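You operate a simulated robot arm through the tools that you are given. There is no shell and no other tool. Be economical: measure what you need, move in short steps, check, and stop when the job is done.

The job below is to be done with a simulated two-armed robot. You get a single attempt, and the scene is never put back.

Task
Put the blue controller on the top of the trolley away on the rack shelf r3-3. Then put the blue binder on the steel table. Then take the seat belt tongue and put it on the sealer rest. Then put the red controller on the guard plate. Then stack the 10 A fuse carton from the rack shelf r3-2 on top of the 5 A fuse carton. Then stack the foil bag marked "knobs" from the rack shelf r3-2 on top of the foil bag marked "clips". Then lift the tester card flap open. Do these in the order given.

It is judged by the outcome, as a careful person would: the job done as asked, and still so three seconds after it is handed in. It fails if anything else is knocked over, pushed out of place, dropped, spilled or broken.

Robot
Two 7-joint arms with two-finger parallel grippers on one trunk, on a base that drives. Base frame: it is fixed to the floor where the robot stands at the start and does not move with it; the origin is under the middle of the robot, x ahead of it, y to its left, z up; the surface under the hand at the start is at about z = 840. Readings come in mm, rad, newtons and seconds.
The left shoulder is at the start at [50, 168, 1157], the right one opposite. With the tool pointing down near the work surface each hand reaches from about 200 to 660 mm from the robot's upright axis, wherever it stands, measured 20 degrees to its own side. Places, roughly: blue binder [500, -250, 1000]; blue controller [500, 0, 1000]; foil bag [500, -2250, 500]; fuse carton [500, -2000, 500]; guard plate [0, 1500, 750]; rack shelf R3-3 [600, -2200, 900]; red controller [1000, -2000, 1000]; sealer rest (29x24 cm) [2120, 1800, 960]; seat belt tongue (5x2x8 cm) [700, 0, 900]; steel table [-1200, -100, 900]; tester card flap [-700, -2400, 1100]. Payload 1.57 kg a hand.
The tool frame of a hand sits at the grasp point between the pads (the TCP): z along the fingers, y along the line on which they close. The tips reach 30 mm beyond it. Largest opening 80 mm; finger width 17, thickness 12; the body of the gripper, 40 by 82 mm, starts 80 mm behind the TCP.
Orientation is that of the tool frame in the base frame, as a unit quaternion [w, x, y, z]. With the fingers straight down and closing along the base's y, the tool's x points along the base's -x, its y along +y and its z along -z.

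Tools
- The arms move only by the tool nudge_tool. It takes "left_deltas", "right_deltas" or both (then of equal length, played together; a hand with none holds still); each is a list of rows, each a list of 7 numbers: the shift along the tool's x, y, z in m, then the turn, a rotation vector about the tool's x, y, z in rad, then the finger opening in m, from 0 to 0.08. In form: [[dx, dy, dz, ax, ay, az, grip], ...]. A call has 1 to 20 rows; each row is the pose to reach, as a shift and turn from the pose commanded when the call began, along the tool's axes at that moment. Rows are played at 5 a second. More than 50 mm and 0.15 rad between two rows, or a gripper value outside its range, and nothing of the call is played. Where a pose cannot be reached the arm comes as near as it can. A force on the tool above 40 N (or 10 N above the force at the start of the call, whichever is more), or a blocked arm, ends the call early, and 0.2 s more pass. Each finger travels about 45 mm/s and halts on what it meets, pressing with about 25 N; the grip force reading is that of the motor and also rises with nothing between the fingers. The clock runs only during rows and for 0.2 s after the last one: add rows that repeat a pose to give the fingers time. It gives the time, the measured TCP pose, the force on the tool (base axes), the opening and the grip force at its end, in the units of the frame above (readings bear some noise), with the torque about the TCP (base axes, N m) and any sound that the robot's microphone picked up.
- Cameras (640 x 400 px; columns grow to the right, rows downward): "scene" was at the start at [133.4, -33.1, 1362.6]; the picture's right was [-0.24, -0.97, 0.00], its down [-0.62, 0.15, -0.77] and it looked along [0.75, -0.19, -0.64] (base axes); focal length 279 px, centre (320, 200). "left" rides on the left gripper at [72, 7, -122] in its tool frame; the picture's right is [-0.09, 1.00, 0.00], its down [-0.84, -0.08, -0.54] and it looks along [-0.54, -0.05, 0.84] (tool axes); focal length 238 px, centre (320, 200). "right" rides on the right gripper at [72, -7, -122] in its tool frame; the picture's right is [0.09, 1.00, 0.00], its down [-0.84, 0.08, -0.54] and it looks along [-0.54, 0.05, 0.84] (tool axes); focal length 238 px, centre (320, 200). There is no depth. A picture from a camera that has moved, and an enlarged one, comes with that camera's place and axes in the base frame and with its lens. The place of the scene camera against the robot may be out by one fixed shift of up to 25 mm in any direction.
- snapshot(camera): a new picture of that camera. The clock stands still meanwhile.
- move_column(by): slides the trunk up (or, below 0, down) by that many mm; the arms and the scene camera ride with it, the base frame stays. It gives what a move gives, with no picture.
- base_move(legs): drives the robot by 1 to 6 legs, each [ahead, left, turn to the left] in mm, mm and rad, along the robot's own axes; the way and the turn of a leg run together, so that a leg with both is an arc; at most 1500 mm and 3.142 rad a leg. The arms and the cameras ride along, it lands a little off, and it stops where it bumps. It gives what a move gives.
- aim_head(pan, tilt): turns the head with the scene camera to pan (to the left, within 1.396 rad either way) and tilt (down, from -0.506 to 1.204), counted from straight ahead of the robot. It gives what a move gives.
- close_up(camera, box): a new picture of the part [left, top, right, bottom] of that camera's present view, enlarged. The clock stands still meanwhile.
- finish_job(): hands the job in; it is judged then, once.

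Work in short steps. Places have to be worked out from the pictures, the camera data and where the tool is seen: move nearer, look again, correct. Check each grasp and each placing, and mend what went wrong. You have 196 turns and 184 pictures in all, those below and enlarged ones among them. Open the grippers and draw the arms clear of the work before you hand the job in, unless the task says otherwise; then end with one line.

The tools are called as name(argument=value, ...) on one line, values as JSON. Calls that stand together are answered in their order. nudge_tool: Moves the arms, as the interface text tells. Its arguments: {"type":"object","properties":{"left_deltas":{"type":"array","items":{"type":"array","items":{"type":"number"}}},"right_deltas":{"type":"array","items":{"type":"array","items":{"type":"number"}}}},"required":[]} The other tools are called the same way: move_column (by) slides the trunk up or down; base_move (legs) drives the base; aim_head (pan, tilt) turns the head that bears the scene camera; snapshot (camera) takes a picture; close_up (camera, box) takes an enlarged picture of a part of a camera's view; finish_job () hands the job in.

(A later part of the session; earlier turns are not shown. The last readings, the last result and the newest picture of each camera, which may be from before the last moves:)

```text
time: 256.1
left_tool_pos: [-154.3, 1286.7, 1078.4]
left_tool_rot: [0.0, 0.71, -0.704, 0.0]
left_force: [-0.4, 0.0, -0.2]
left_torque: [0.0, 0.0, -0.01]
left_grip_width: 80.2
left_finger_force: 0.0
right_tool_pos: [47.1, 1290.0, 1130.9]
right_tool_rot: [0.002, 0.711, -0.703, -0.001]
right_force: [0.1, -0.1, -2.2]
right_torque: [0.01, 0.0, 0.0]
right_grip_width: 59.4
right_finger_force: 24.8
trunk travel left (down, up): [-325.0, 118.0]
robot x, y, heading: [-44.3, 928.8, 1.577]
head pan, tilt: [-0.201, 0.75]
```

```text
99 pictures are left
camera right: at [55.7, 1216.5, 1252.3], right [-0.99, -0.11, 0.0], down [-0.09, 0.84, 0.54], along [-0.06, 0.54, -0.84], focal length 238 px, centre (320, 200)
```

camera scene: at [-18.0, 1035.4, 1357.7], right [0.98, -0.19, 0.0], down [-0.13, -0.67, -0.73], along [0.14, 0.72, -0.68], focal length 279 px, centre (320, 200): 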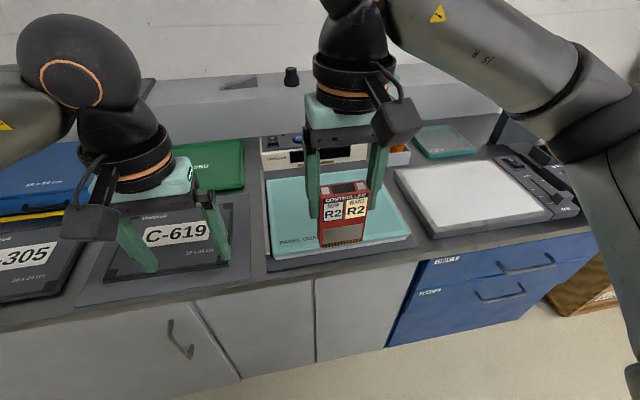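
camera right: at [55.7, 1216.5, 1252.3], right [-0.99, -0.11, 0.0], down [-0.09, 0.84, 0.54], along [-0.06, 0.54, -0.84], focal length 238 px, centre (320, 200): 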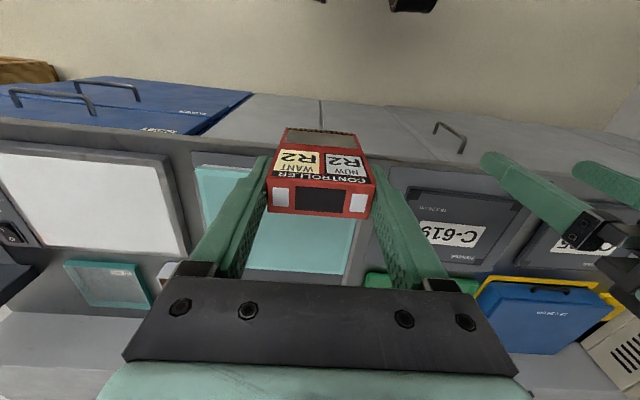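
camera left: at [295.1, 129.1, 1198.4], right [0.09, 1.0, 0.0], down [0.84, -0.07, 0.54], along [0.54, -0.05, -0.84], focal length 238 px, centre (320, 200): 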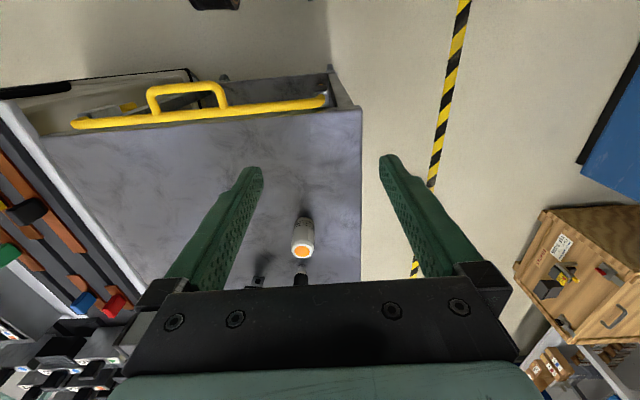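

The plate spans x≈-80…310, y≈1470…1720. I drive 110 mm closer, then bring the controller over the plate's middle and lower by 130 mm.

base_move(legs=[[110, 0, 0]])

nudge_tool(right_deltas=[[-0.04, -0.01, 0, 0, 0, 0, 0.04], [-0.08, -0.02, 0, 0, 0, 0, 0.04], [-0.12, -0.03, 0, 0, 0, 0, 0.04], [-0.165, -0.043, 0, 0, 0, 0, 0.04], [-0.165, -0.043, 0.045, 0, 0, 0, 0.04], [-0.165, -0.043, 0.09, 0, 0, 0, 0.04], [-0.165, -0.043, 0.13, 0, 0, 0, 0.04], [-0.165, -0.043, 0.13, 0, 0, 0, 0.04]])

snapshot(camera="right")

snapshot(camera="scene")

```text
time: 257.3
left_tool_pos: [-153.2, 1399.6, 1076.3]
left_tool_rot: [0.0, 0.709, -0.705, 0.001]
left_force: [-0.6, 0.3, 0.9]
left_torque: [-0.01, 0.02, -0.01]
left_grip_width: 80.0
left_finger_force: 0.2
right_tool_pos: [48.3, 1400.1, 1131.3]
right_tool_rot: [0.001, 0.712, -0.702, -0.001]
right_force: [1.2, -0.2, -2.6]
right_torque: [-0.03, 0.02, -0.04]
right_grip_width: 59.6
right_finger_force: 25.0
trunk travel left (down, up): [-325.0, 118.0]
robot x, y, heading: [-48.1, 1038.3, 1.581]
head pan, tilt: [-0.201, 0.75]
```

```text
time: 259.1
left_tool_pos: [-153.8, 1398.7, 1077.1]
left_tool_rot: [0.0, 0.71, -0.705, -0.001]
left_force: [0.5, 0.0, 0.3]
left_torque: [0.0, -0.04, -0.02]
left_grip_width: 79.9
left_finger_force: 0.2
right_tool_pos: [85.9, 1565.6, 998.1]
right_tool_rot: [0.001, 0.711, -0.703, -0.003]
right_force: [0.8, 1.0, -1.6]
right_torque: [0.0, -0.03, 0.04]
right_grip_width: 59.7
right_finger_force: 24.5
trunk travel left (down, up): [-325.0, 118.0]
robot x, y, heading: [-48.5, 1039.9, 1.579]
head pan, tilt: [-0.201, 0.75]
```

```text
98 pictures are left
camera right: at [95.8, 1493.5, 1120.2], right [-0.99, -0.1, 0.0], down [-0.09, 0.84, 0.54], along [-0.06, 0.54, -0.84], focal length 238 px, centre (320, 200)
```

right: 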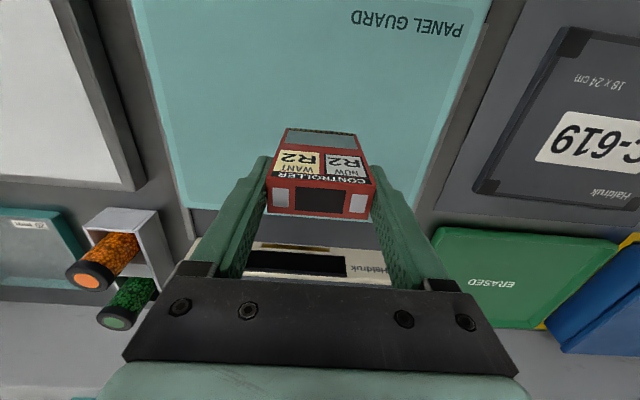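

```text
97 pictures are left
camera scene: at [-18.5, 1146.4, 1357.6], right [0.98, -0.19, 0.0], down [-0.13, -0.67, -0.73], along [0.14, 0.72, -0.68], focal length 279 px, centre (320, 200)
```

scene: 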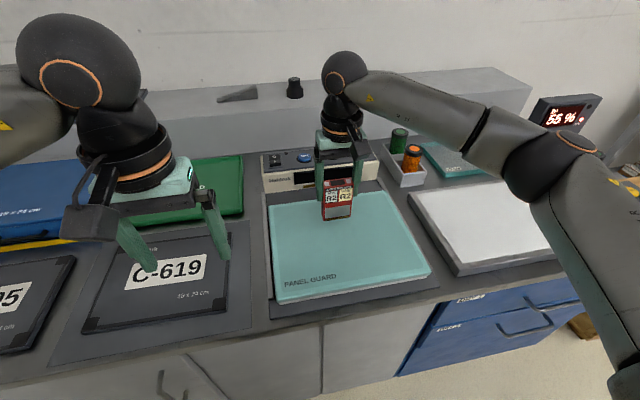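

Nicely over the plate. I lower 120 mm more and look.

nudge_tool(right_deltas=[[0, 0, 0.04, 0, 0, 0, 0.04], [0, 0, 0.08, 0, 0, 0, 0.04], [0, 0, 0.115, 0, 0, 0, 0.04], [0, 0, 0.115, 0, 0, 0, 0.04]])

close_up(camera="scene", box=[240, 120, 440, 310])

snapshot(camera="right")

```text
time: 260.1
left_tool_pos: [-155.1, 1396.2, 1077.9]
left_tool_rot: [-0.002, 0.709, -0.705, -0.002]
left_force: [-0.8, 0.2, -1.2]
left_torque: [-0.01, 0.0, -0.01]
left_grip_width: 79.9
left_finger_force: 0.1
right_tool_pos: [87.3, 1563.6, 893.1]
right_tool_rot: [-0.001, 0.711, -0.703, -0.006]
right_force: [0.6, -6.8, 36.2]
right_torque: [-0.36, -0.07, 0.05]
right_grip_width: 59.7
right_finger_force: 25.3
trunk travel left (down, up): [-325.0, 118.0]
robot x, y, heading: [-44.4, 1034.1, 1.578]
head pan, tilt: [-0.201, 0.75]
```

```text
2.11 times, centred on (340, 215) of scene
camera zoom: at [-19.2, 1142.4, 1358.5], right [0.98, -0.19, 0.0], down [-0.13, -0.67, -0.73], along [0.14, 0.72, -0.68], focal length 587 px, centre (278, 168)
```

zoom: 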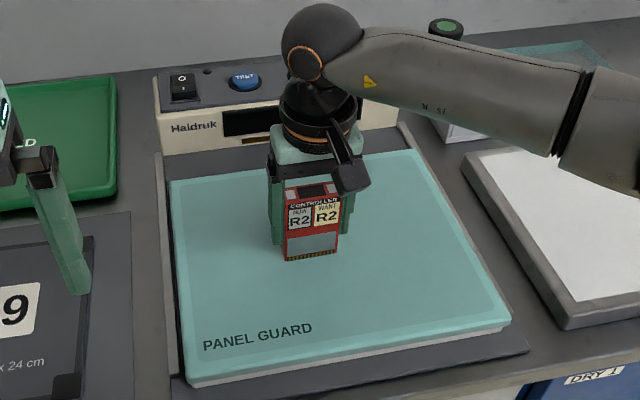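

```text
95 pictures are left
camera right: at [95.9, 1490.0, 1013.5], right [-0.99, -0.1, 0.01], down [-0.08, 0.83, 0.55], along [-0.06, 0.55, -0.83], focal length 238 px, centre (320, 200)
```

right: 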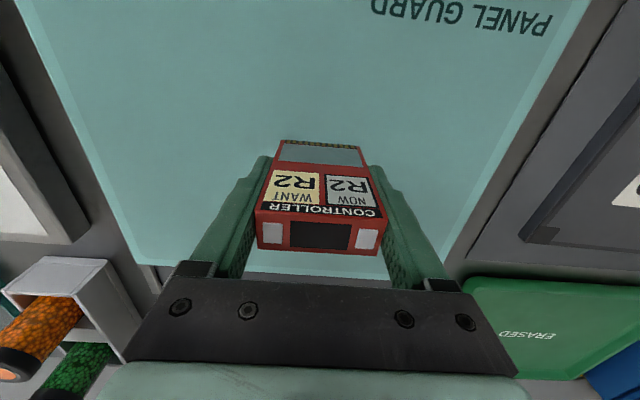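

Contact came early at 36 N (plate z≈810). I relieve the push in steps.

nudge_tool(right_deltas=[[0, 0, -0.004, 0, 0, 0, 0.04], [0, 0, -0.007, 0, 0, 0, 0.04], [0, 0, -0.007, 0, 0, 0, 0.04]])

snapshot(camera="right")

```text
time: 260.9
left_tool_pos: [-154.6, 1397.8, 1077.9]
left_tool_rot: [0.0, 0.709, -0.705, 0.001]
left_force: [-1.1, 0.0, 0.2]
left_torque: [-0.02, -0.02, -0.03]
left_grip_width: 79.9
left_finger_force: 0.1
right_tool_pos: [86.8, 1565.0, 893.4]
right_tool_rot: [0.001, 0.71, -0.704, -0.001]
right_force: [-1.7, 0.5, 8.9]
right_torque: [0.11, 0.18, -0.02]
right_grip_width: 59.5
right_finger_force: 25.2
trunk travel left (down, up): [-325.0, 118.0]
robot x, y, heading: [-43.5, 1037.9, 1.578]
head pan, tilt: [-0.201, 0.75]
```

```text
94 pictures are left
camera right: at [95.1, 1491.7, 1014.4], right [-0.99, -0.1, 0.0], down [-0.08, 0.84, 0.54], along [-0.06, 0.54, -0.84], focal length 238 px, centre (320, 200)
```

right: 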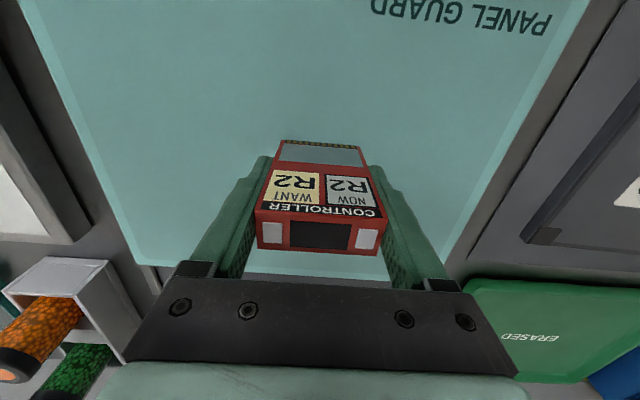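

Only 9 N left. I relieve 1 mm more and open, then retreat upwards.

nudge_tool(right_deltas=[[0, 0, -0.0015, 0, 0, 0, 0.04], [0, 0, -0.0015, 0, 0, 0, 0.06], [0, 0, -0.0015, 0, 0, 0, 0.07], [0, 0, -0.0015, 0, 0, 0, 0.08], [0, 0, -0.0015, 0, 0, 0, 0.08]])

snapshot(camera="right")

nudge_tool(right_deltas=[[0, 0, -0.03, 0, 0, 0, 0.08], [0, 0, -0.07, 0, 0, 0, 0.08], [0, 0, -0.11, 0, 0, 0, 0.08], [0, 0, -0.155, 0, 0, 0, 0.08], [0, 0, -0.2, 0, 0, 0, 0.08], [0, 0, -0.25, 0, 0, 0, 0.08], [0.05, 0, -0.25, 0, 0, 0, 0.08], [0.1, 0, -0.25, 0, 0, 0, 0.08], [0.15, 0, -0.25, 0, 0, 0, 0.08], [0.18, 0, -0.25, 0, 0, 0, 0.08]])

snapshot(camera="scene")

```text
time: 262.1
left_tool_pos: [-153.9, 1398.6, 1077.4]
left_tool_rot: [-0.001, 0.709, -0.705, -0.001]
left_force: [0.1, -0.8, 0.1]
left_torque: [-0.01, -0.04, -0.02]
left_grip_width: 79.9
left_finger_force: 0.1
right_tool_pos: [87.2, 1564.1, 894.1]
right_tool_rot: [0.002, 0.711, -0.703, -0.001]
right_force: [0.6, 0.7, -0.5]
right_torque: [0.01, -0.01, 0.03]
right_grip_width: 79.9
right_finger_force: 0.0
trunk travel left (down, up): [-325.0, 118.0]
robot x, y, heading: [-45.5, 1039.5, 1.575]
head pan, tilt: [-0.201, 0.75]
```

```text
93 pictures are left
camera right: at [95.9, 1492.4, 1016.2], right [-0.99, -0.1, 0.0], down [-0.08, 0.84, 0.54], along [-0.06, 0.54, -0.84], focal length 238 px, centre (320, 200)
```

right: 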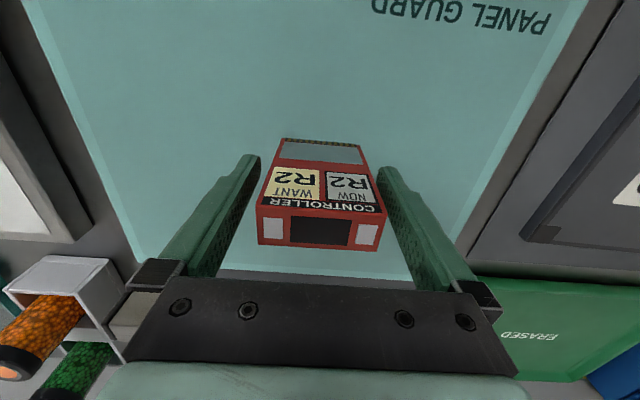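

```text
time: 264.3
left_tool_pos: [-153.8, 1398.4, 1076.8]
left_tool_rot: [0.0, 0.709, -0.705, -0.001]
left_force: [0.4, 0.0, -0.6]
left_torque: [-0.02, 0.01, 0.01]
left_grip_width: 80.3
left_finger_force: 0.1
right_tool_pos: [89.9, 1386.0, 1146.2]
right_tool_rot: [0.002, 0.711, -0.703, -0.002]
right_force: [-0.1, 0.6, 0.6]
right_torque: [0.01, 0.01, -0.01]
right_grip_width: 79.9
right_finger_force: 0.2
trunk travel left (down, up): [-325.0, 118.0]
robot x, y, heading: [-47.4, 1036.2, 1.572]
head pan, tilt: [-0.201, 0.75]
```

```text
92 pictures are left
camera scene: at [-18.3, 1146.2, 1357.6], right [0.98, -0.19, 0.0], down [-0.13, -0.67, -0.73], along [0.14, 0.72, -0.68], focal length 279 px, centre (320, 200)
```

scene: 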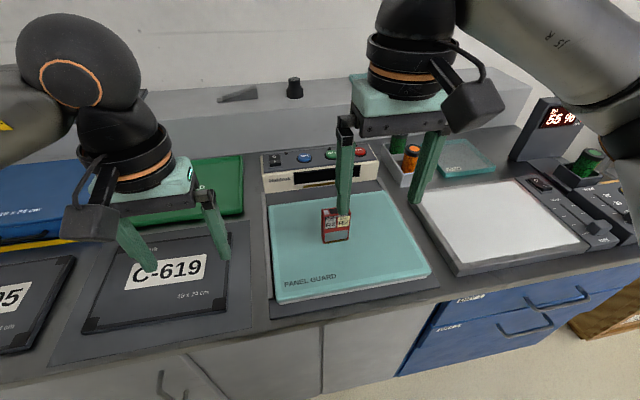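

Red controller stands on the guard plate. Now I drive back to the rack for the cartons.

base_move(legs=[[-400, 0, 0], [0, 0, -1.571], [0, 0, -1.571]])

```text
time: 274.3
left_tool_pos: [87.1, 279.3, 1077.9]
left_tool_rot: [0.001, 0.683, 0.73, -0.001]
left_force: [-0.2, 0.3, -0.6]
left_torque: [0.0, -0.01, 0.04]
left_grip_width: 80.2
left_finger_force: 0.1
right_tool_pos: [-155.6, 277.2, 1145.6]
right_tool_rot: [0.001, 0.682, 0.731, 0.001]
right_force: [0.4, -1.2, 0.5]
right_torque: [0.02, -0.02, 0.02]
right_grip_width: 80.2
right_finger_force: 0.1
trunk travel left (down, up): [-325.0, 118.0]
robot x, y, heading: [-39.2, 630.1, -1.511]
head pan, tilt: [-0.201, 0.75]
```

I straighten, sidestep, and drive down to the rack, stopping in front of the 10 A carton.

base_move(legs=[[0, 0, -0.06], [0, -230, 0], [1000, 0, 0], [880, 0, 0], [0, 800, 0]])

aim_head(pan=0.0, tilt=0.75)

snapshot(camera="scene")

```text
time: 293.5
left_tool_pos: [692.0, -1565.4, 1076.7]
left_tool_rot: [0.001, 0.69, 0.724, -0.001]
left_force: [-0.6, -0.1, -1.2]
left_torque: [0.01, -0.03, 0.0]
left_grip_width: 80.0
left_finger_force: 0.0
right_tool_pos: [449.5, -1563.3, 1146.1]
right_tool_rot: [0.001, 0.689, 0.725, 0.002]
right_force: [-0.4, 0.8, 0.6]
right_torque: [-0.01, 0.01, -0.03]
right_grip_width: 79.7
right_finger_force: 0.0
trunk travel left (down, up): [-325.0, 118.0]
robot x, y, heading: [567.3, -1205.3, -1.521]
head pan, tilt: [-0.201, 0.75]
```

```text
time: 294.2
left_tool_pos: [692.3, -1567.0, 1077.0]
left_tool_rot: [0.0, 0.689, 0.725, 0.0]
left_force: [-0.1, 0.4, -0.3]
left_torque: [0.01, 0.01, -0.02]
left_grip_width: 80.2
left_finger_force: 0.0
right_tool_pos: [449.5, -1563.6, 1146.5]
right_tool_rot: [0.001, 0.689, 0.725, 0.002]
right_force: [0.5, -0.4, -0.4]
right_torque: [0.0, 0.0, 0.02]
right_grip_width: 80.0
right_finger_force: 0.0
trunk travel left (down, up): [-325.0, 118.0]
robot x, y, heading: [567.6, -1206.3, -1.526]
head pan, tilt: [0.0, 0.75]
```

```text
91 pictures are left
camera scene: at [584.9, -1345.3, 1357.6], right [-1.0, -0.04, 0.0], down [-0.03, 0.68, -0.73], along [0.03, -0.73, -0.68], focal length 279 px, centre (320, 200)
```

scene: 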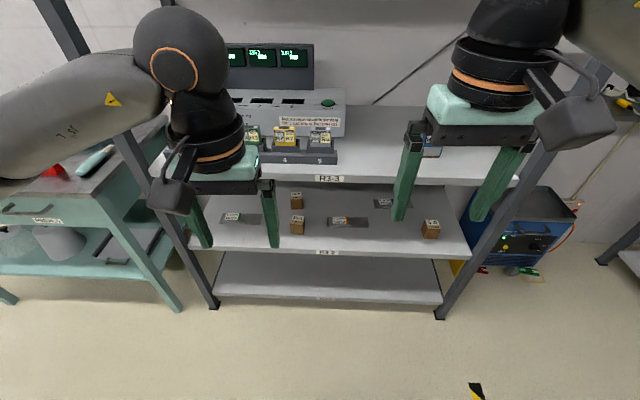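

I lower the trunk so the arms and camera can face shelf R3-2.

move_column(by=-320)

aim_head(pan=0.0, tilt=0.5)

snapshot(camera="scene")

close_up(camera="scene", box=[200, 170, 480, 290])

```text
time: 297.4
left_tool_pos: [693.0, -1566.8, 756.7]
left_tool_rot: [0.0, 0.689, 0.725, -0.001]
left_force: [0.0, 0.1, 0.7]
left_torque: [-0.02, 0.03, 0.0]
left_grip_width: 80.3
left_finger_force: 0.0
right_tool_pos: [449.1, -1564.5, 824.4]
right_tool_rot: [0.0, 0.688, 0.726, 0.002]
right_force: [0.5, 0.1, 0.4]
right_torque: [0.03, -0.03, 0.02]
right_grip_width: 80.0
right_finger_force: 0.0
trunk travel left (down, up): [-5.0, 438.0]
robot x, y, heading: [569.7, -1211.8, -1.527]
head pan, tilt: [0.0, 0.75]
```

```text
time: 298.2
left_tool_pos: [693.1, -1566.2, 757.0]
left_tool_rot: [0.001, 0.69, 0.724, 0.0]
left_force: [0.1, 0.5, 0.2]
left_torque: [0.01, 0.01, -0.01]
left_grip_width: 80.0
left_finger_force: 0.0
right_tool_pos: [448.3, -1563.3, 824.9]
right_tool_rot: [0.002, 0.688, 0.725, 0.001]
right_force: [-0.6, -0.5, 0.7]
right_torque: [-0.01, -0.01, 0.02]
right_grip_width: 79.8
right_finger_force: 0.0
trunk travel left (down, up): [-5.0, 438.0]
robot x, y, heading: [568.1, -1212.1, -1.525]
head pan, tilt: [0.0, 0.499]
```

```text
90 pictures are left
camera scene: at [585.3, -1353.4, 1059.5], right [-1.0, -0.05, 0.0], down [-0.02, 0.48, -0.88], along [0.04, -0.88, -0.48], focal length 279 px, centre (320, 200)
```

scene: 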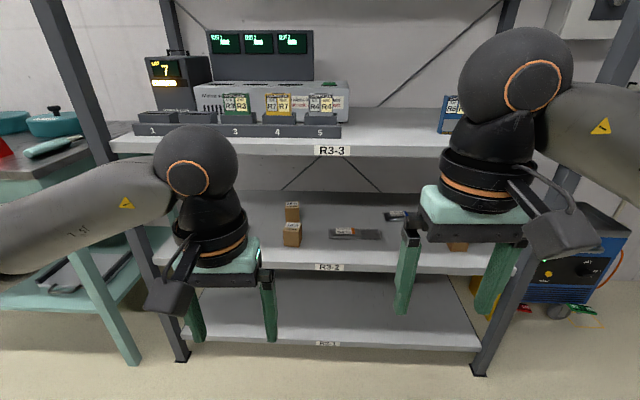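

```text
2.29 times, centred on (340, 230) of scene
camera zoom: at [585.3, -1353.4, 1059.5], right [-1.0, -0.05, 0.0], down [-0.02, 0.48, -0.88], along [0.04, -0.88, -0.48], focal length 638 px, centre (274, 131)
```

zoom: 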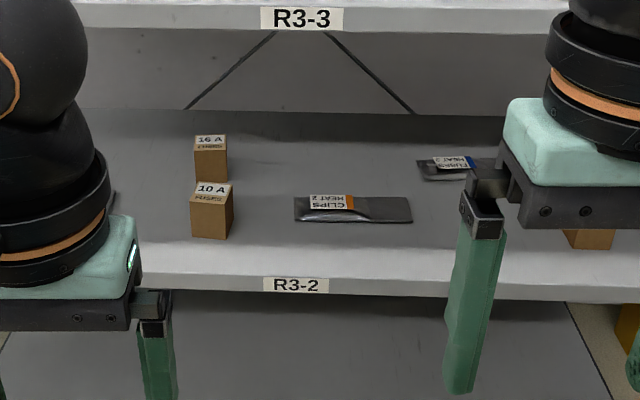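

The 10 A carton is the front one at ≈[702,-2050]; a 16 A carton sits behind it. I straighten, drive 260 mm closer, and tilt the left hand forward to look in.

base_move(legs=[[0, 0, -0.046], [260, 0, 0]])

nudge_tool(left_deltas=[[0, 0, 0, 0, -0.12, 0, 0.08], [0, 0, 0, 0, -0.24, 0, 0.08], [0, 0, 0, 0, -0.36, 0, 0.08], [0, 0, 0, 0, -0.48, 0, 0.08], [0, 0, 0, 0, -0.6, 0, 0.08], [0, 0, 0, 0, -0.72, 0, 0.08], [0, 0, 0, 0, -0.8, 0, 0.08], [0, 0, 0, 0, -0.8, 0, 0.08]])

snapshot(camera="left")

snapshot(camera="scene")

```text
time: 300.4
left_tool_pos: [679.5, -1833.2, 757.4]
left_tool_rot: [0.001, 0.703, 0.711, -0.001]
left_force: [0.7, -0.2, 0.0]
left_torque: [-0.02, -0.01, -0.02]
left_grip_width: 79.9
left_finger_force: 0.0
right_tool_pos: [437.2, -1821.4, 824.8]
right_tool_rot: [0.002, 0.701, 0.713, 0.001]
right_force: [0.6, 0.0, -0.2]
right_torque: [-0.04, 0.0, 0.04]
right_grip_width: 79.8
right_finger_force: 0.0
trunk travel left (down, up): [-5.0, 438.0]
robot x, y, heading: [568.4, -1470.0, -1.561]
head pan, tilt: [0.0, 0.499]
```

```text
time: 302.2
left_tool_pos: [678.0, -1836.0, 758.0]
left_tool_rot: [0.278, 0.648, 0.654, -0.274]
left_force: [-0.3, 0.5, 0.9]
left_torque: [0.01, 0.0, -0.05]
left_grip_width: 80.1
left_finger_force: 0.1
left hand out of reach, approached as far as the arm can: row 7, 8
right_tool_pos: [437.1, -1821.4, 825.9]
right_tool_rot: [0.002, 0.701, 0.713, 0.001]
right_force: [1.0, 0.0, -0.8]
right_torque: [0.01, 0.01, -0.04]
right_grip_width: 80.3
right_finger_force: 0.1
trunk travel left (down, up): [-5.0, 438.0]
robot x, y, heading: [567.2, -1473.1, -1.563]
head pan, tilt: [0.0, 0.499]
```

```text
88 pictures are left
camera left: at [682.5, -1700.2, 790.7], right [1.0, -0.05, 0.07], down [-0.08, -0.19, 0.98], along [-0.04, -0.98, -0.2], focal length 238 px, centre (320, 200)
```

left: 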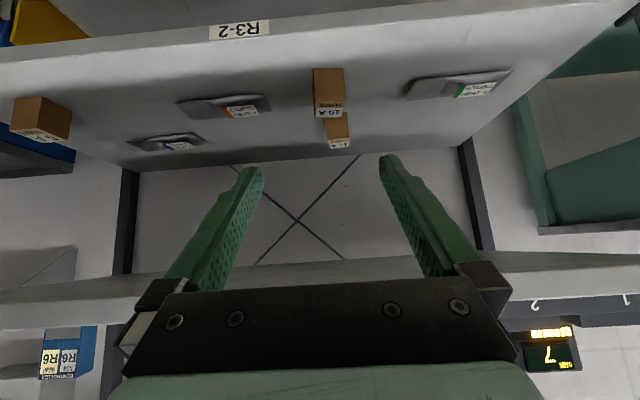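

```text
87 pictures are left
camera scene: at [581.6, -1616.7, 1059.6], right [-1.0, -0.01, 0.0], down [0.0, 0.48, -0.88], along [0.01, -0.88, -0.48], focal length 279 px, centre (320, 200)
```

scene: 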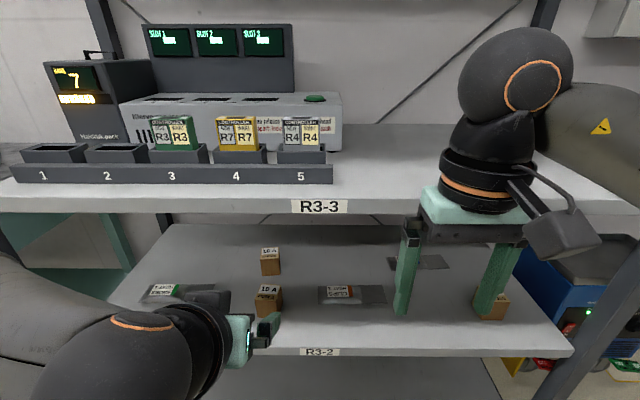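

I zoom the left camera on the cartons.

close_up(camera="left", box=[270, 50, 400, 160])

close_up(camera="left", box=[0, 50, 290, 180])

```text
3.64 times, centred on (335, 105) of left
camera zoom: at [682.5, -1700.2, 790.7], right [1.0, -0.05, 0.07], down [-0.08, -0.19, 0.98], along [-0.04, -0.98, -0.2], focal length 867 px, centre (266, 546)
```

zoom: 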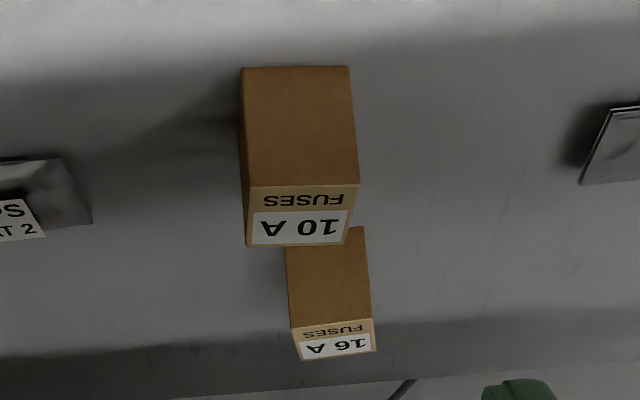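

```text
2.21 times, centred on (145, 115) of left
camera zoom: at [682.5, -1700.2, 790.7], right [1.0, -0.05, 0.07], down [-0.08, -0.19, 0.98], along [-0.04, -0.98, -0.2], focal length 526 px, centre (706, 388)
```

zoom: 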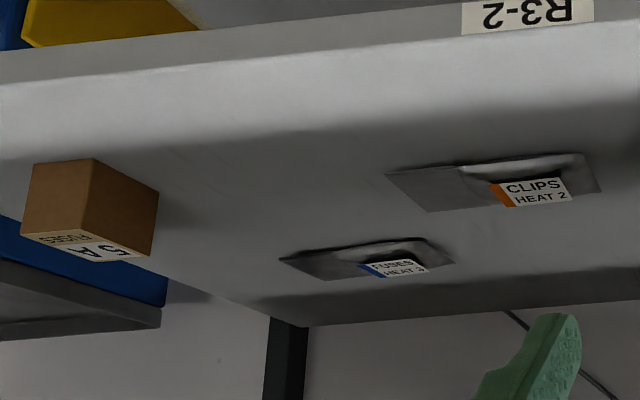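

10 A carton ≈50×48×60 at centre [697,-2073], yaw≈-0.1; shelf z≈497. I move the tilted left hand to a standoff along its axis and re-check.

nudge_tool(left_deltas=[[-0.001, 0.003, 0.04, 0.014, 0, 0.014, 0.08], [-0.002, 0.006, 0.08, 0.028, 0, 0.028, 0.08], [-0.003, 0.01, 0.12, 0.042, 0, 0.042, 0.08], [-0.004, 0.013, 0.16, 0.056, 0, 0.056, 0.08], [-0.0045, 0.016, 0.19, 0.072, 0, 0.07, 0.08], [-0.0045, 0.016, 0.19, 0.072, 0, 0.07, 0.08]])

snapshot(camera="left")

snapshot(camera="scene")

```text
time: 303.6
left_tool_pos: [697.8, -1974.3, 629.0]
left_tool_rot: [0.265, 0.679, 0.621, -0.287]
left_force: [0.2, 0.3, 0.1]
left_torque: [0.0, 0.0, -0.02]
left_grip_width: 80.1
left_finger_force: 0.0
right_tool_pos: [436.9, -1822.5, 825.7]
right_tool_rot: [0.002, 0.702, 0.712, 0.001]
right_force: [-0.5, -0.1, 0.4]
right_torque: [-0.04, 0.01, 0.01]
right_grip_width: 79.9
right_finger_force: 0.1
trunk travel left (down, up): [-5.0, 438.0]
robot x, y, heading: [566.6, -1471.5, -1.559]
head pan, tilt: [0.0, 0.499]
```

```text
84 pictures are left
camera left: at [716.2, -1840.7, 661.1], right [0.99, -0.15, 0.07], down [-0.1, -0.18, 0.98], along [-0.14, -0.97, -0.2], focal length 238 px, centre (320, 200)
```

left: 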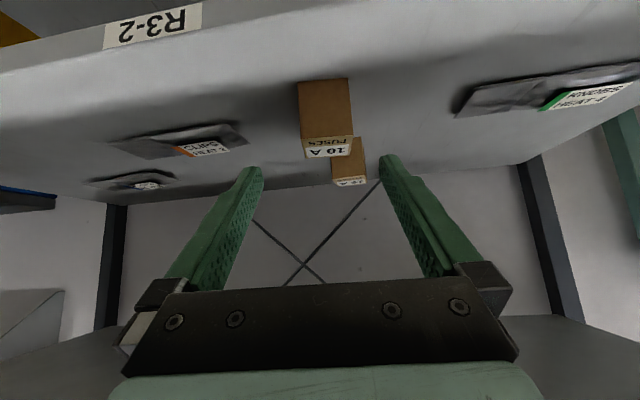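

```text
83 pictures are left
camera scene: at [581.6, -1616.7, 1059.6], right [-1.0, -0.01, 0.0], down [0.0, 0.48, -0.88], along [0.01, -0.88, -0.48], focal length 279 px, centre (320, 200)
```

scene: 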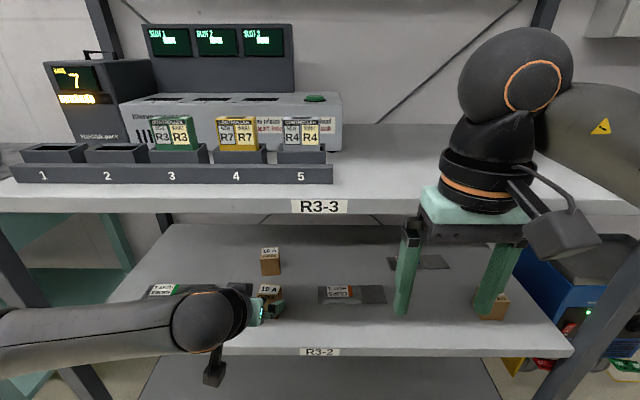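

Zoom for a second fix on the carton.

close_up(camera="left", box=[270, 60, 400, 190])

```text
3.08 times, centred on (335, 125) of left
camera zoom: at [716.2, -1840.7, 661.1], right [0.99, -0.15, 0.07], down [-0.1, -0.18, 0.98], along [-0.14, -0.97, -0.2], focal length 733 px, centre (274, 431)
```

zoom: 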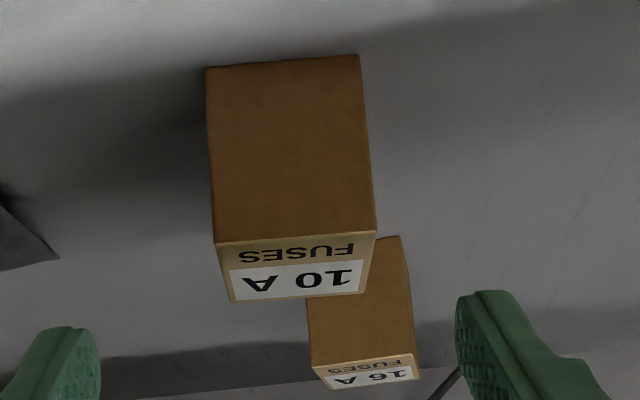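

Second fix agrees: centre [695,-2071], top ≈559. I go in along the tool axis and check before closing.

nudge_tool(left_deltas=[[0.001, 0.005, 0.04, 0, 0, 0, 0.08], [0.0015, 0.0053, 0.08, 0, 0, 0, 0.08], [0.002, 0.0053, 0.11, 0, 0, 0, 0.08], [0.002, 0.0053, 0.136, 0, 0, 0, 0.08], [0.002, 0.0053, 0.136, 0, 0, 0, 0.08]])

snapshot(camera="left")

```text
time: 304.8
left_tool_pos: [692.6, -2073.1, 533.5]
left_tool_rot: [0.264, 0.68, 0.621, -0.287]
left_force: [0.1, 0.1, 0.3]
left_torque: [0.01, 0.0, -0.02]
left_grip_width: 80.3
left_finger_force: 0.1
right_tool_pos: [437.3, -1822.4, 824.9]
right_tool_rot: [0.002, 0.702, 0.712, 0.0]
right_force: [-0.9, -0.4, -0.4]
right_torque: [-0.04, 0.0, -0.03]
right_grip_width: 79.8
right_finger_force: 0.0
trunk travel left (down, up): [-5.0, 438.0]
robot x, y, heading: [568.0, -1472.6, -1.56]
head pan, tilt: [0.0, 0.499]
```

```text
81 pictures are left
camera left: at [711.8, -1937.9, 566.2], right [0.99, -0.15, 0.07], down [-0.1, -0.18, 0.98], along [-0.14, -0.97, -0.2], focal length 238 px, centre (320, 200)
```

left: 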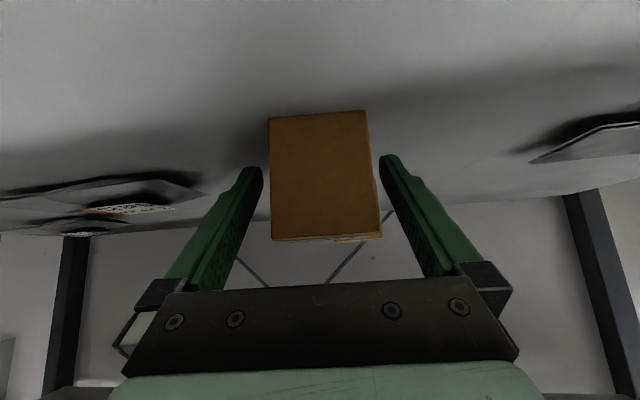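

Carton is centred between the fingers. I close and lift 30 mm straight up.

nudge_tool(left_deltas=[[0, 0, 0, 0, 0, 0, 0.065], [0, 0, 0, 0, 0, 0, 0.05], [0, 0, 0, 0, 0, 0, 0.035], [0, 0, 0, 0, 0, 0, 0.03], [0, 0, 0, 0, 0, 0, 0.03]])

nudge_tool(left_deltas=[[-0.0108, 0, -0.0104, 0, 0, 0, 0.03], [-0.0216, 0, -0.0208, 0, 0, 0, 0.03], [-0.036, 0, -0.0347, 0, 0, 0, 0.03]])

snapshot(camera="left")

```text
time: 306.0
left_tool_pos: [692.3, -2072.1, 533.2]
left_tool_rot: [0.263, 0.679, 0.622, -0.288]
left_force: [0.0, 0.4, 1.1]
left_torque: [-0.01, 0.03, 0.04]
left_grip_width: 49.7
left_finger_force: 24.9
right_tool_pos: [437.1, -1822.6, 825.7]
right_tool_rot: [0.002, 0.701, 0.713, 0.0]
right_force: [0.1, -0.1, 0.2]
right_torque: [-0.02, 0.0, -0.02]
right_grip_width: 80.1
right_finger_force: 0.0
trunk travel left (down, up): [-5.0, 438.0]
robot x, y, heading: [569.6, -1474.2, -1.562]
head pan, tilt: [0.0, 0.499]
```

```text
time: 306.8
left_tool_pos: [692.7, -2071.5, 583.2]
left_tool_rot: [0.264, 0.679, 0.622, -0.287]
left_force: [0.2, 0.9, -1.3]
left_torque: [-0.03, 0.04, -0.01]
left_grip_width: 49.8
left_finger_force: 25.5
right_tool_pos: [437.1, -1822.7, 826.0]
right_tool_rot: [0.001, 0.702, 0.713, 0.001]
right_force: [-0.1, -0.1, 0.3]
right_torque: [-0.01, 0.01, 0.0]
right_grip_width: 79.9
right_finger_force: 0.0
trunk travel left (down, up): [-5.0, 438.0]
robot x, y, heading: [566.8, -1472.6, -1.562]
head pan, tilt: [0.0, 0.499]
```

```text
80 pictures are left
camera left: at [711.9, -1936.9, 615.5], right [0.99, -0.15, 0.07], down [-0.09, -0.18, 0.98], along [-0.14, -0.97, -0.2], focal length 238 px, centre (320, 200)
```

left: 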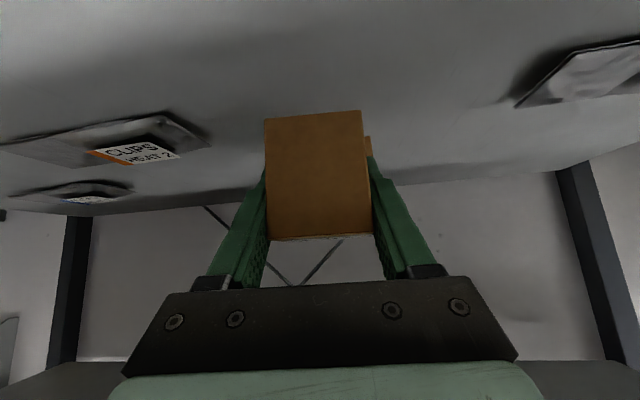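

Held (bottom 34 mm below TCP). I raise 40 mm more, back the base out, and sidestep to the 5 A carton.

nudge_tool(left_deltas=[[-0.0144, 0, -0.0139, 0, 0, 0, 0.03], [-0.0288, 0, -0.0277, 0, 0, 0, 0.03]])

base_move(legs=[[-220, 0, 0], [0, -510, 0]])

snapshot(camera="left")

snapshot(camera="scene")

```text
time: 307.4
left_tool_pos: [693.2, -2072.5, 622.1]
left_tool_rot: [0.263, 0.679, 0.621, -0.288]
left_force: [-0.2, 0.2, 0.3]
left_torque: [-0.02, 0.04, 0.01]
left_grip_width: 49.8
left_finger_force: 24.8
right_tool_pos: [437.2, -1822.2, 825.2]
right_tool_rot: [0.001, 0.702, 0.713, 0.001]
right_force: [-0.6, -0.4, 0.3]
right_torque: [-0.01, 0.01, 0.02]
right_grip_width: 80.0
right_finger_force: 0.1
trunk travel left (down, up): [-5.0, 438.0]
robot x, y, heading: [570.0, -1473.4, -1.558]
head pan, tilt: [0.0, 0.499]
```

```text
time: 313.6
left_tool_pos: [190.0, -1860.4, 621.9]
left_tool_rot: [0.263, 0.679, 0.623, -0.287]
left_force: [0.0, -0.2, -0.5]
left_torque: [-0.02, 0.0, 0.04]
left_grip_width: 49.7
left_finger_force: 25.2
right_tool_pos: [-66.5, -1611.1, 826.6]
right_tool_rot: [0.002, 0.7, 0.714, 0.001]
right_force: [0.1, 0.0, 0.1]
right_torque: [0.02, 0.0, -0.01]
right_grip_width: 80.0
right_finger_force: 0.0
trunk travel left (down, up): [-5.0, 438.0]
robot x, y, heading: [64.0, -1263.5, -1.553]
head pan, tilt: [0.0, 0.499]
```

```text
79 pictures are left
camera left: at [208.0, -1726.0, 655.0], right [0.99, -0.15, 0.07], down [-0.09, -0.19, 0.98], along [-0.13, -0.97, -0.2], focal length 238 px, centre (320, 200)
```

left: 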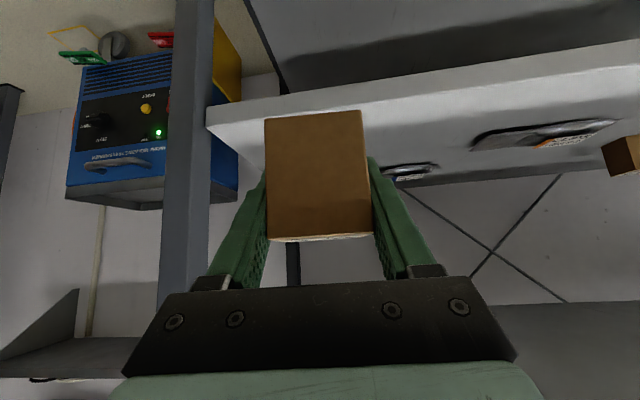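

```text
78 pictures are left
camera scene: at [76.7, -1405.3, 1059.6], right [-1.0, -0.01, 0.0], down [-0.01, 0.48, -0.88], along [0.01, -0.88, -0.48], focal length 279 px, centre (320, 200)
```

scene: 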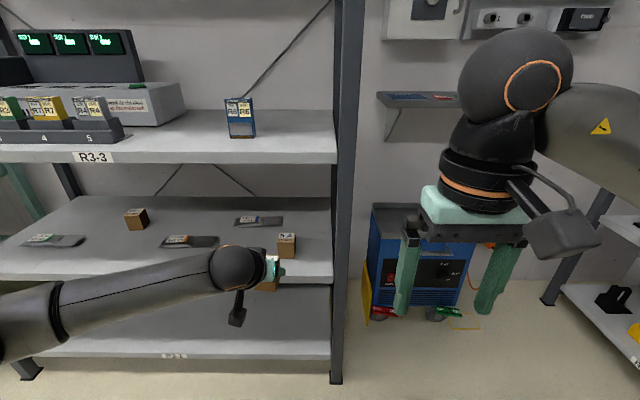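

The held carton hides the 5 A from the left camera, so I use the scene zoom, calibrated on the R6 controller (whose place I know).

close_up(camera="scene", box=[200, 80, 340, 170])

close_up(camera="scene", box=[220, 215, 340, 300])

```text
4.44 times, centred on (270, 125) of scene
camera zoom: at [76.7, -1405.3, 1059.6], right [-1.0, -0.01, 0.0], down [-0.01, 0.48, -0.88], along [0.01, -0.88, -0.48], focal length 1240 px, centre (542, 533)
```

zoom: 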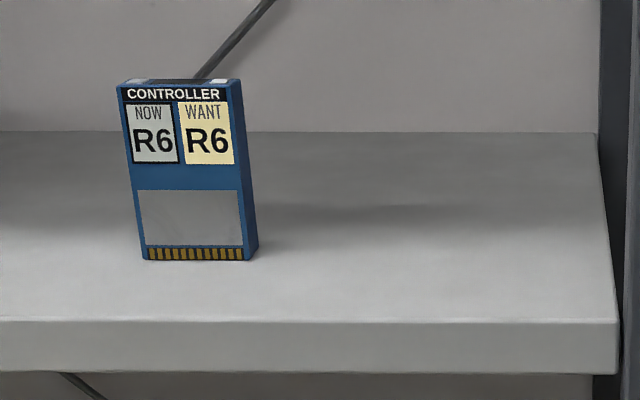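

```text
4.71 times, centred on (280, 258) of scene
camera zoom: at [76.7, -1405.3, 1059.6], right [-1.0, -0.01, 0.0], down [-0.01, 0.48, -0.88], along [0.01, -0.88, -0.48], focal length 1313 px, centre (508, -71)
```

zoom: 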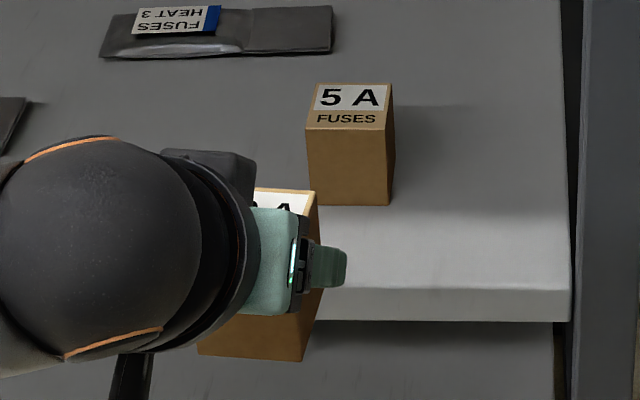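

Calibrated estimate: 5 A centre ≈[174,-2071], top ≈559 — matching the earlier left-camera fix. I drive 200 mm ahead with the carton 29 mm above the 5 A's top.

base_move(legs=[[200, 0, 0]])

close_up(camera="scene", box=[200, 200, 360, 330])

```text
time: 315.2
left_tool_pos: [191.1, -2062.5, 622.1]
left_tool_rot: [0.263, 0.679, 0.622, -0.287]
left_force: [0.2, 0.0, -0.6]
left_torque: [0.0, -0.01, 0.01]
left_grip_width: 49.7
left_finger_force: 24.9
right_tool_pos: [-64.5, -1813.1, 826.0]
right_tool_rot: [0.001, 0.702, 0.712, 0.001]
right_force: [0.2, -0.3, 0.4]
right_torque: [-0.02, 0.01, -0.02]
right_grip_width: 79.9
right_finger_force: 0.0
trunk travel left (down, up): [-5.0, 438.0]
robot x, y, heading: [64.2, -1467.5, -1.563]
head pan, tilt: [0.0, 0.499]
```

```text
3.08 times, centred on (280, 265) of scene
camera zoom: at [78.6, -1607.4, 1059.6], right [-1.0, -0.01, 0.0], down [0.0, 0.48, -0.88], along [0.01, -0.88, -0.48], focal length 858 px, centre (443, 0)
```

zoom: 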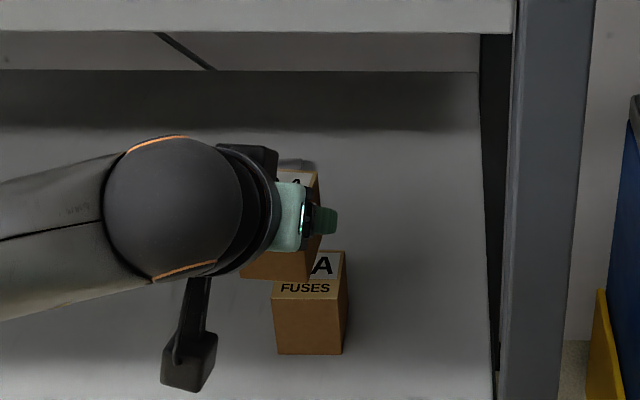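

I shift to align (−18, −9.5 mm) and take a left camera view, where the 5 A should show beneath the held carton.

nudge_tool(left_deltas=[[-0.0077, -0.0171, 0.0079, -0.036, 0, -0.035, 0.03], [-0.0077, -0.0171, 0.0079, -0.036, 0, -0.035, 0.03]])

snapshot(camera="left")

```text
time: 315.9
left_tool_pos: [171.8, -2072.1, 621.7]
left_tool_rot: [0.27, 0.663, 0.639, -0.281]
left_force: [-0.3, 0.0, -1.0]
left_torque: [-0.02, 0.0, 0.05]
left_grip_width: 49.8
left_finger_force: 25.1
right_tool_pos: [-66.3, -1813.0, 825.2]
right_tool_rot: [0.002, 0.701, 0.713, 0.001]
right_force: [-0.1, 0.3, -0.6]
right_torque: [-0.03, 0.01, -0.01]
right_grip_width: 80.1
right_finger_force: 0.0
trunk travel left (down, up): [-5.0, 438.0]
robot x, y, heading: [67.6, -1463.2, -1.558]
head pan, tilt: [0.0, 0.499]
```

```text
74 pictures are left
camera left: at [183.9, -1937.6, 655.0], right [0.99, -0.1, 0.07], down [-0.09, -0.19, 0.98], along [-0.09, -0.98, -0.2], focal length 238 px, centre (320, 200)
```

left: 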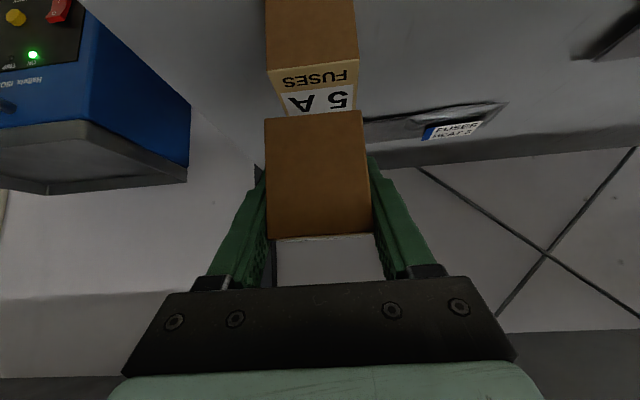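

The two cartons line up within ~2 mm. I fine-tune yaw, lower 24 mm, then slowly to contact.

nudge_tool(left_deltas=[[0.0086, 0.0013, 0.0083, -0.025, 0, -0.024, 0.03], [0.0172, 0.0013, 0.0167, -0.025, 0, -0.024, 0.03], [0.0172, 0.0013, 0.0167, -0.025, 0, -0.024, 0.03]])

nudge_tool(left_deltas=[[0.0014, 0, 0.0014, 0, 0, 0, 0.03], [0.0028, 0, 0.0028, 0, 0, 0, 0.03], [0.0042, 0, 0.0042, 0, 0, 0, 0.03], [0.0042, 0, 0.0042, 0, 0, 0, 0.03]])

snapshot(camera="left")

```text
time: 316.6
left_tool_pos: [174.9, -2070.3, 598.1]
left_tool_rot: [0.275, 0.652, 0.65, -0.276]
left_force: [0.4, 0.0, -0.5]
left_torque: [0.02, 0.04, 0.01]
left_grip_width: 49.8
left_finger_force: 24.6
right_tool_pos: [-66.3, -1812.8, 826.1]
right_tool_rot: [0.002, 0.701, 0.713, 0.001]
right_force: [-0.4, -0.3, -0.6]
right_torque: [-0.04, 0.0, -0.03]
right_grip_width: 80.3
right_finger_force: 0.1
trunk travel left (down, up): [-5.0, 438.0]
robot x, y, heading: [65.5, -1464.6, -1.56]
head pan, tilt: [0.0, 0.499]
```

```text
time: 317.6
left_tool_pos: [174.1, -2073.7, 595.6]
left_tool_rot: [0.277, 0.651, 0.649, -0.279]
left_force: [2.3, 3.1, 15.3]
left_torque: [0.52, -0.15, -0.04]
left_grip_width: 49.8
left_finger_force: 24.9
right_tool_pos: [-65.4, -1811.8, 827.4]
right_tool_rot: [0.003, 0.702, 0.713, 0.0]
right_force: [0.7, 0.1, 0.3]
right_torque: [0.0, 0.01, 0.02]
right_grip_width: 80.0
right_finger_force: 0.0
trunk travel left (down, up): [-5.0, 438.0]
robot x, y, heading: [67.1, -1463.4, -1.559]
head pan, tilt: [0.0, 0.499]
```

```text
73 pictures are left
camera left: at [180.4, -1937.4, 627.4], right [1.0, -0.07, 0.07], down [-0.08, -0.19, 0.98], along [-0.05, -0.98, -0.19], focal length 238 px, centre (320, 200)
```

left: 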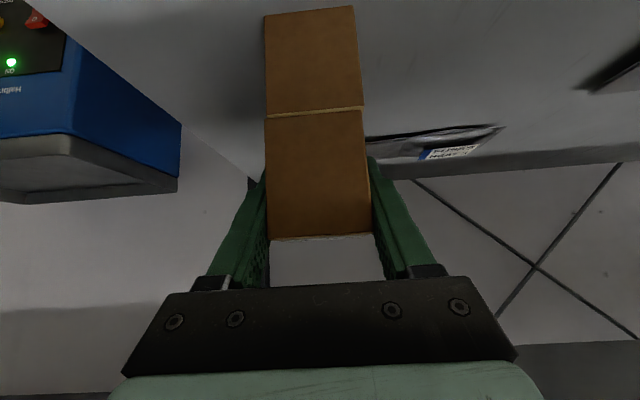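

Contact, well aligned. I relieve 3 mm, then open.

nudge_tool(left_deltas=[[-0.0022, 0, -0.0021, 0, 0, 0, 0.03], [-0.0022, 0, -0.0021, 0, 0, 0, 0.03]])

nudge_tool(left_deltas=[[0, 0, 0, 0, 0, 0, 0.055], [0, 0, 0, 0, 0, 0, 0.065], [0, 0, 0, 0, 0, 0, 0.08], [0, 0, 0, 0, 0, 0, 0.08], [0, 0, 0, 0, 0, 0, 0.08]])

snapshot(camera="left")

```text
time: 318.2
left_tool_pos: [173.7, -2072.5, 595.3]
left_tool_rot: [0.275, 0.652, 0.65, -0.277]
left_force: [-1.6, -3.5, 9.4]
left_torque: [-0.1, 0.0, 0.0]
left_grip_width: 49.5
left_finger_force: 24.3
right_tool_pos: [-65.5, -1812.6, 826.3]
right_tool_rot: [0.002, 0.701, 0.713, 0.0]
right_force: [0.7, 0.1, -0.3]
right_torque: [-0.01, 0.01, 0.0]
right_grip_width: 79.8
right_finger_force: 0.0
trunk travel left (down, up): [-5.0, 438.0]
robot x, y, heading: [65.9, -1462.7, -1.558]
head pan, tilt: [0.0, 0.499]
```

```text
time: 319.4
left_tool_pos: [173.7, -2072.1, 594.6]
left_tool_rot: [0.276, 0.652, 0.65, -0.276]
left_force: [0.5, 0.1, 0.6]
left_torque: [0.0, 0.01, 0.02]
left_grip_width: 79.7
left_finger_force: 0.1
right_tool_pos: [-66.9, -1812.8, 826.3]
right_tool_rot: [0.002, 0.702, 0.712, 0.001]
right_force: [0.4, -0.4, 0.7]
right_torque: [-0.01, -0.02, -0.02]
right_grip_width: 80.1
right_finger_force: 0.1
trunk travel left (down, up): [-5.0, 438.0]
robot x, y, heading: [63.2, -1465.4, -1.559]
head pan, tilt: [0.0, 0.499]
```

```text
72 pictures are left
camera left: at [180.9, -1937.4, 627.6], right [1.0, -0.07, 0.07], down [-0.08, -0.19, 0.98], along [-0.05, -0.98, -0.2], focal length 238 px, centre (320, 200)
```

left: 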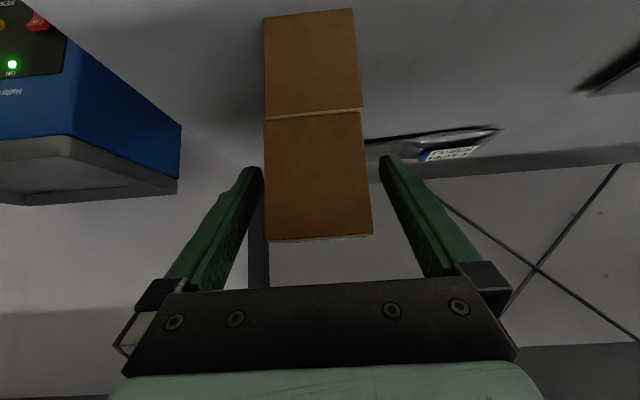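

Stacked and free-standing. I centre the fingers a little and withdraw backward along the tool axis.

nudge_tool(left_deltas=[[0, -0.004, -0.002, 0, 0, 0, 0.08], [0, -0.004, -0.03, 0, 0, 0, 0.08], [0, -0.004, -0.07, 0, 0, 0, 0.08], [0, -0.004, -0.11, 0, 0, 0, 0.08], [0, -0.004, -0.15, 0, 0, 0, 0.08], [0, -0.004, -0.18, 0, 0, 0, 0.08]])

snapshot(camera="left")

```text
time: 320.9
left_tool_pos: [173.5, -1945.3, 724.6]
left_tool_rot: [0.276, 0.652, 0.651, -0.275]
left_force: [-0.3, -0.9, 0.4]
left_torque: [-0.03, 0.0, 0.03]
left_grip_width: 79.9
left_finger_force: 0.0
right_tool_pos: [-65.1, -1812.5, 826.1]
right_tool_rot: [0.001, 0.701, 0.713, 0.0]
right_force: [0.6, 0.2, -0.3]
right_torque: [0.01, 0.02, -0.01]
right_grip_width: 80.0
right_finger_force: 0.1
trunk travel left (down, up): [-5.0, 438.0]
robot x, y, heading: [66.2, -1465.4, -1.558]
head pan, tilt: [0.0, 0.499]
```

```text
71 pictures are left
camera left: at [179.5, -1810.8, 756.9], right [1.0, -0.07, 0.07], down [-0.08, -0.19, 0.98], along [-0.05, -0.98, -0.2], focal length 238 px, centre (320, 200)
```

left: 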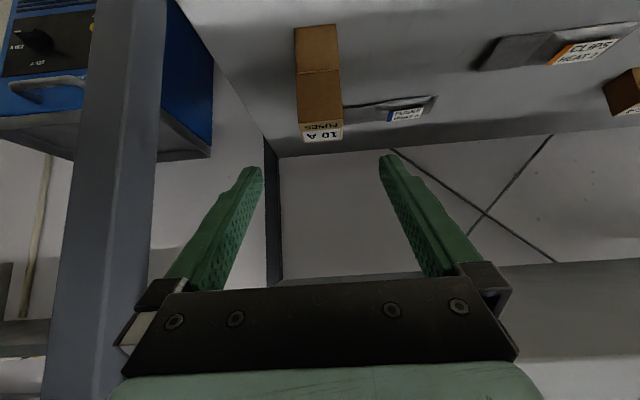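

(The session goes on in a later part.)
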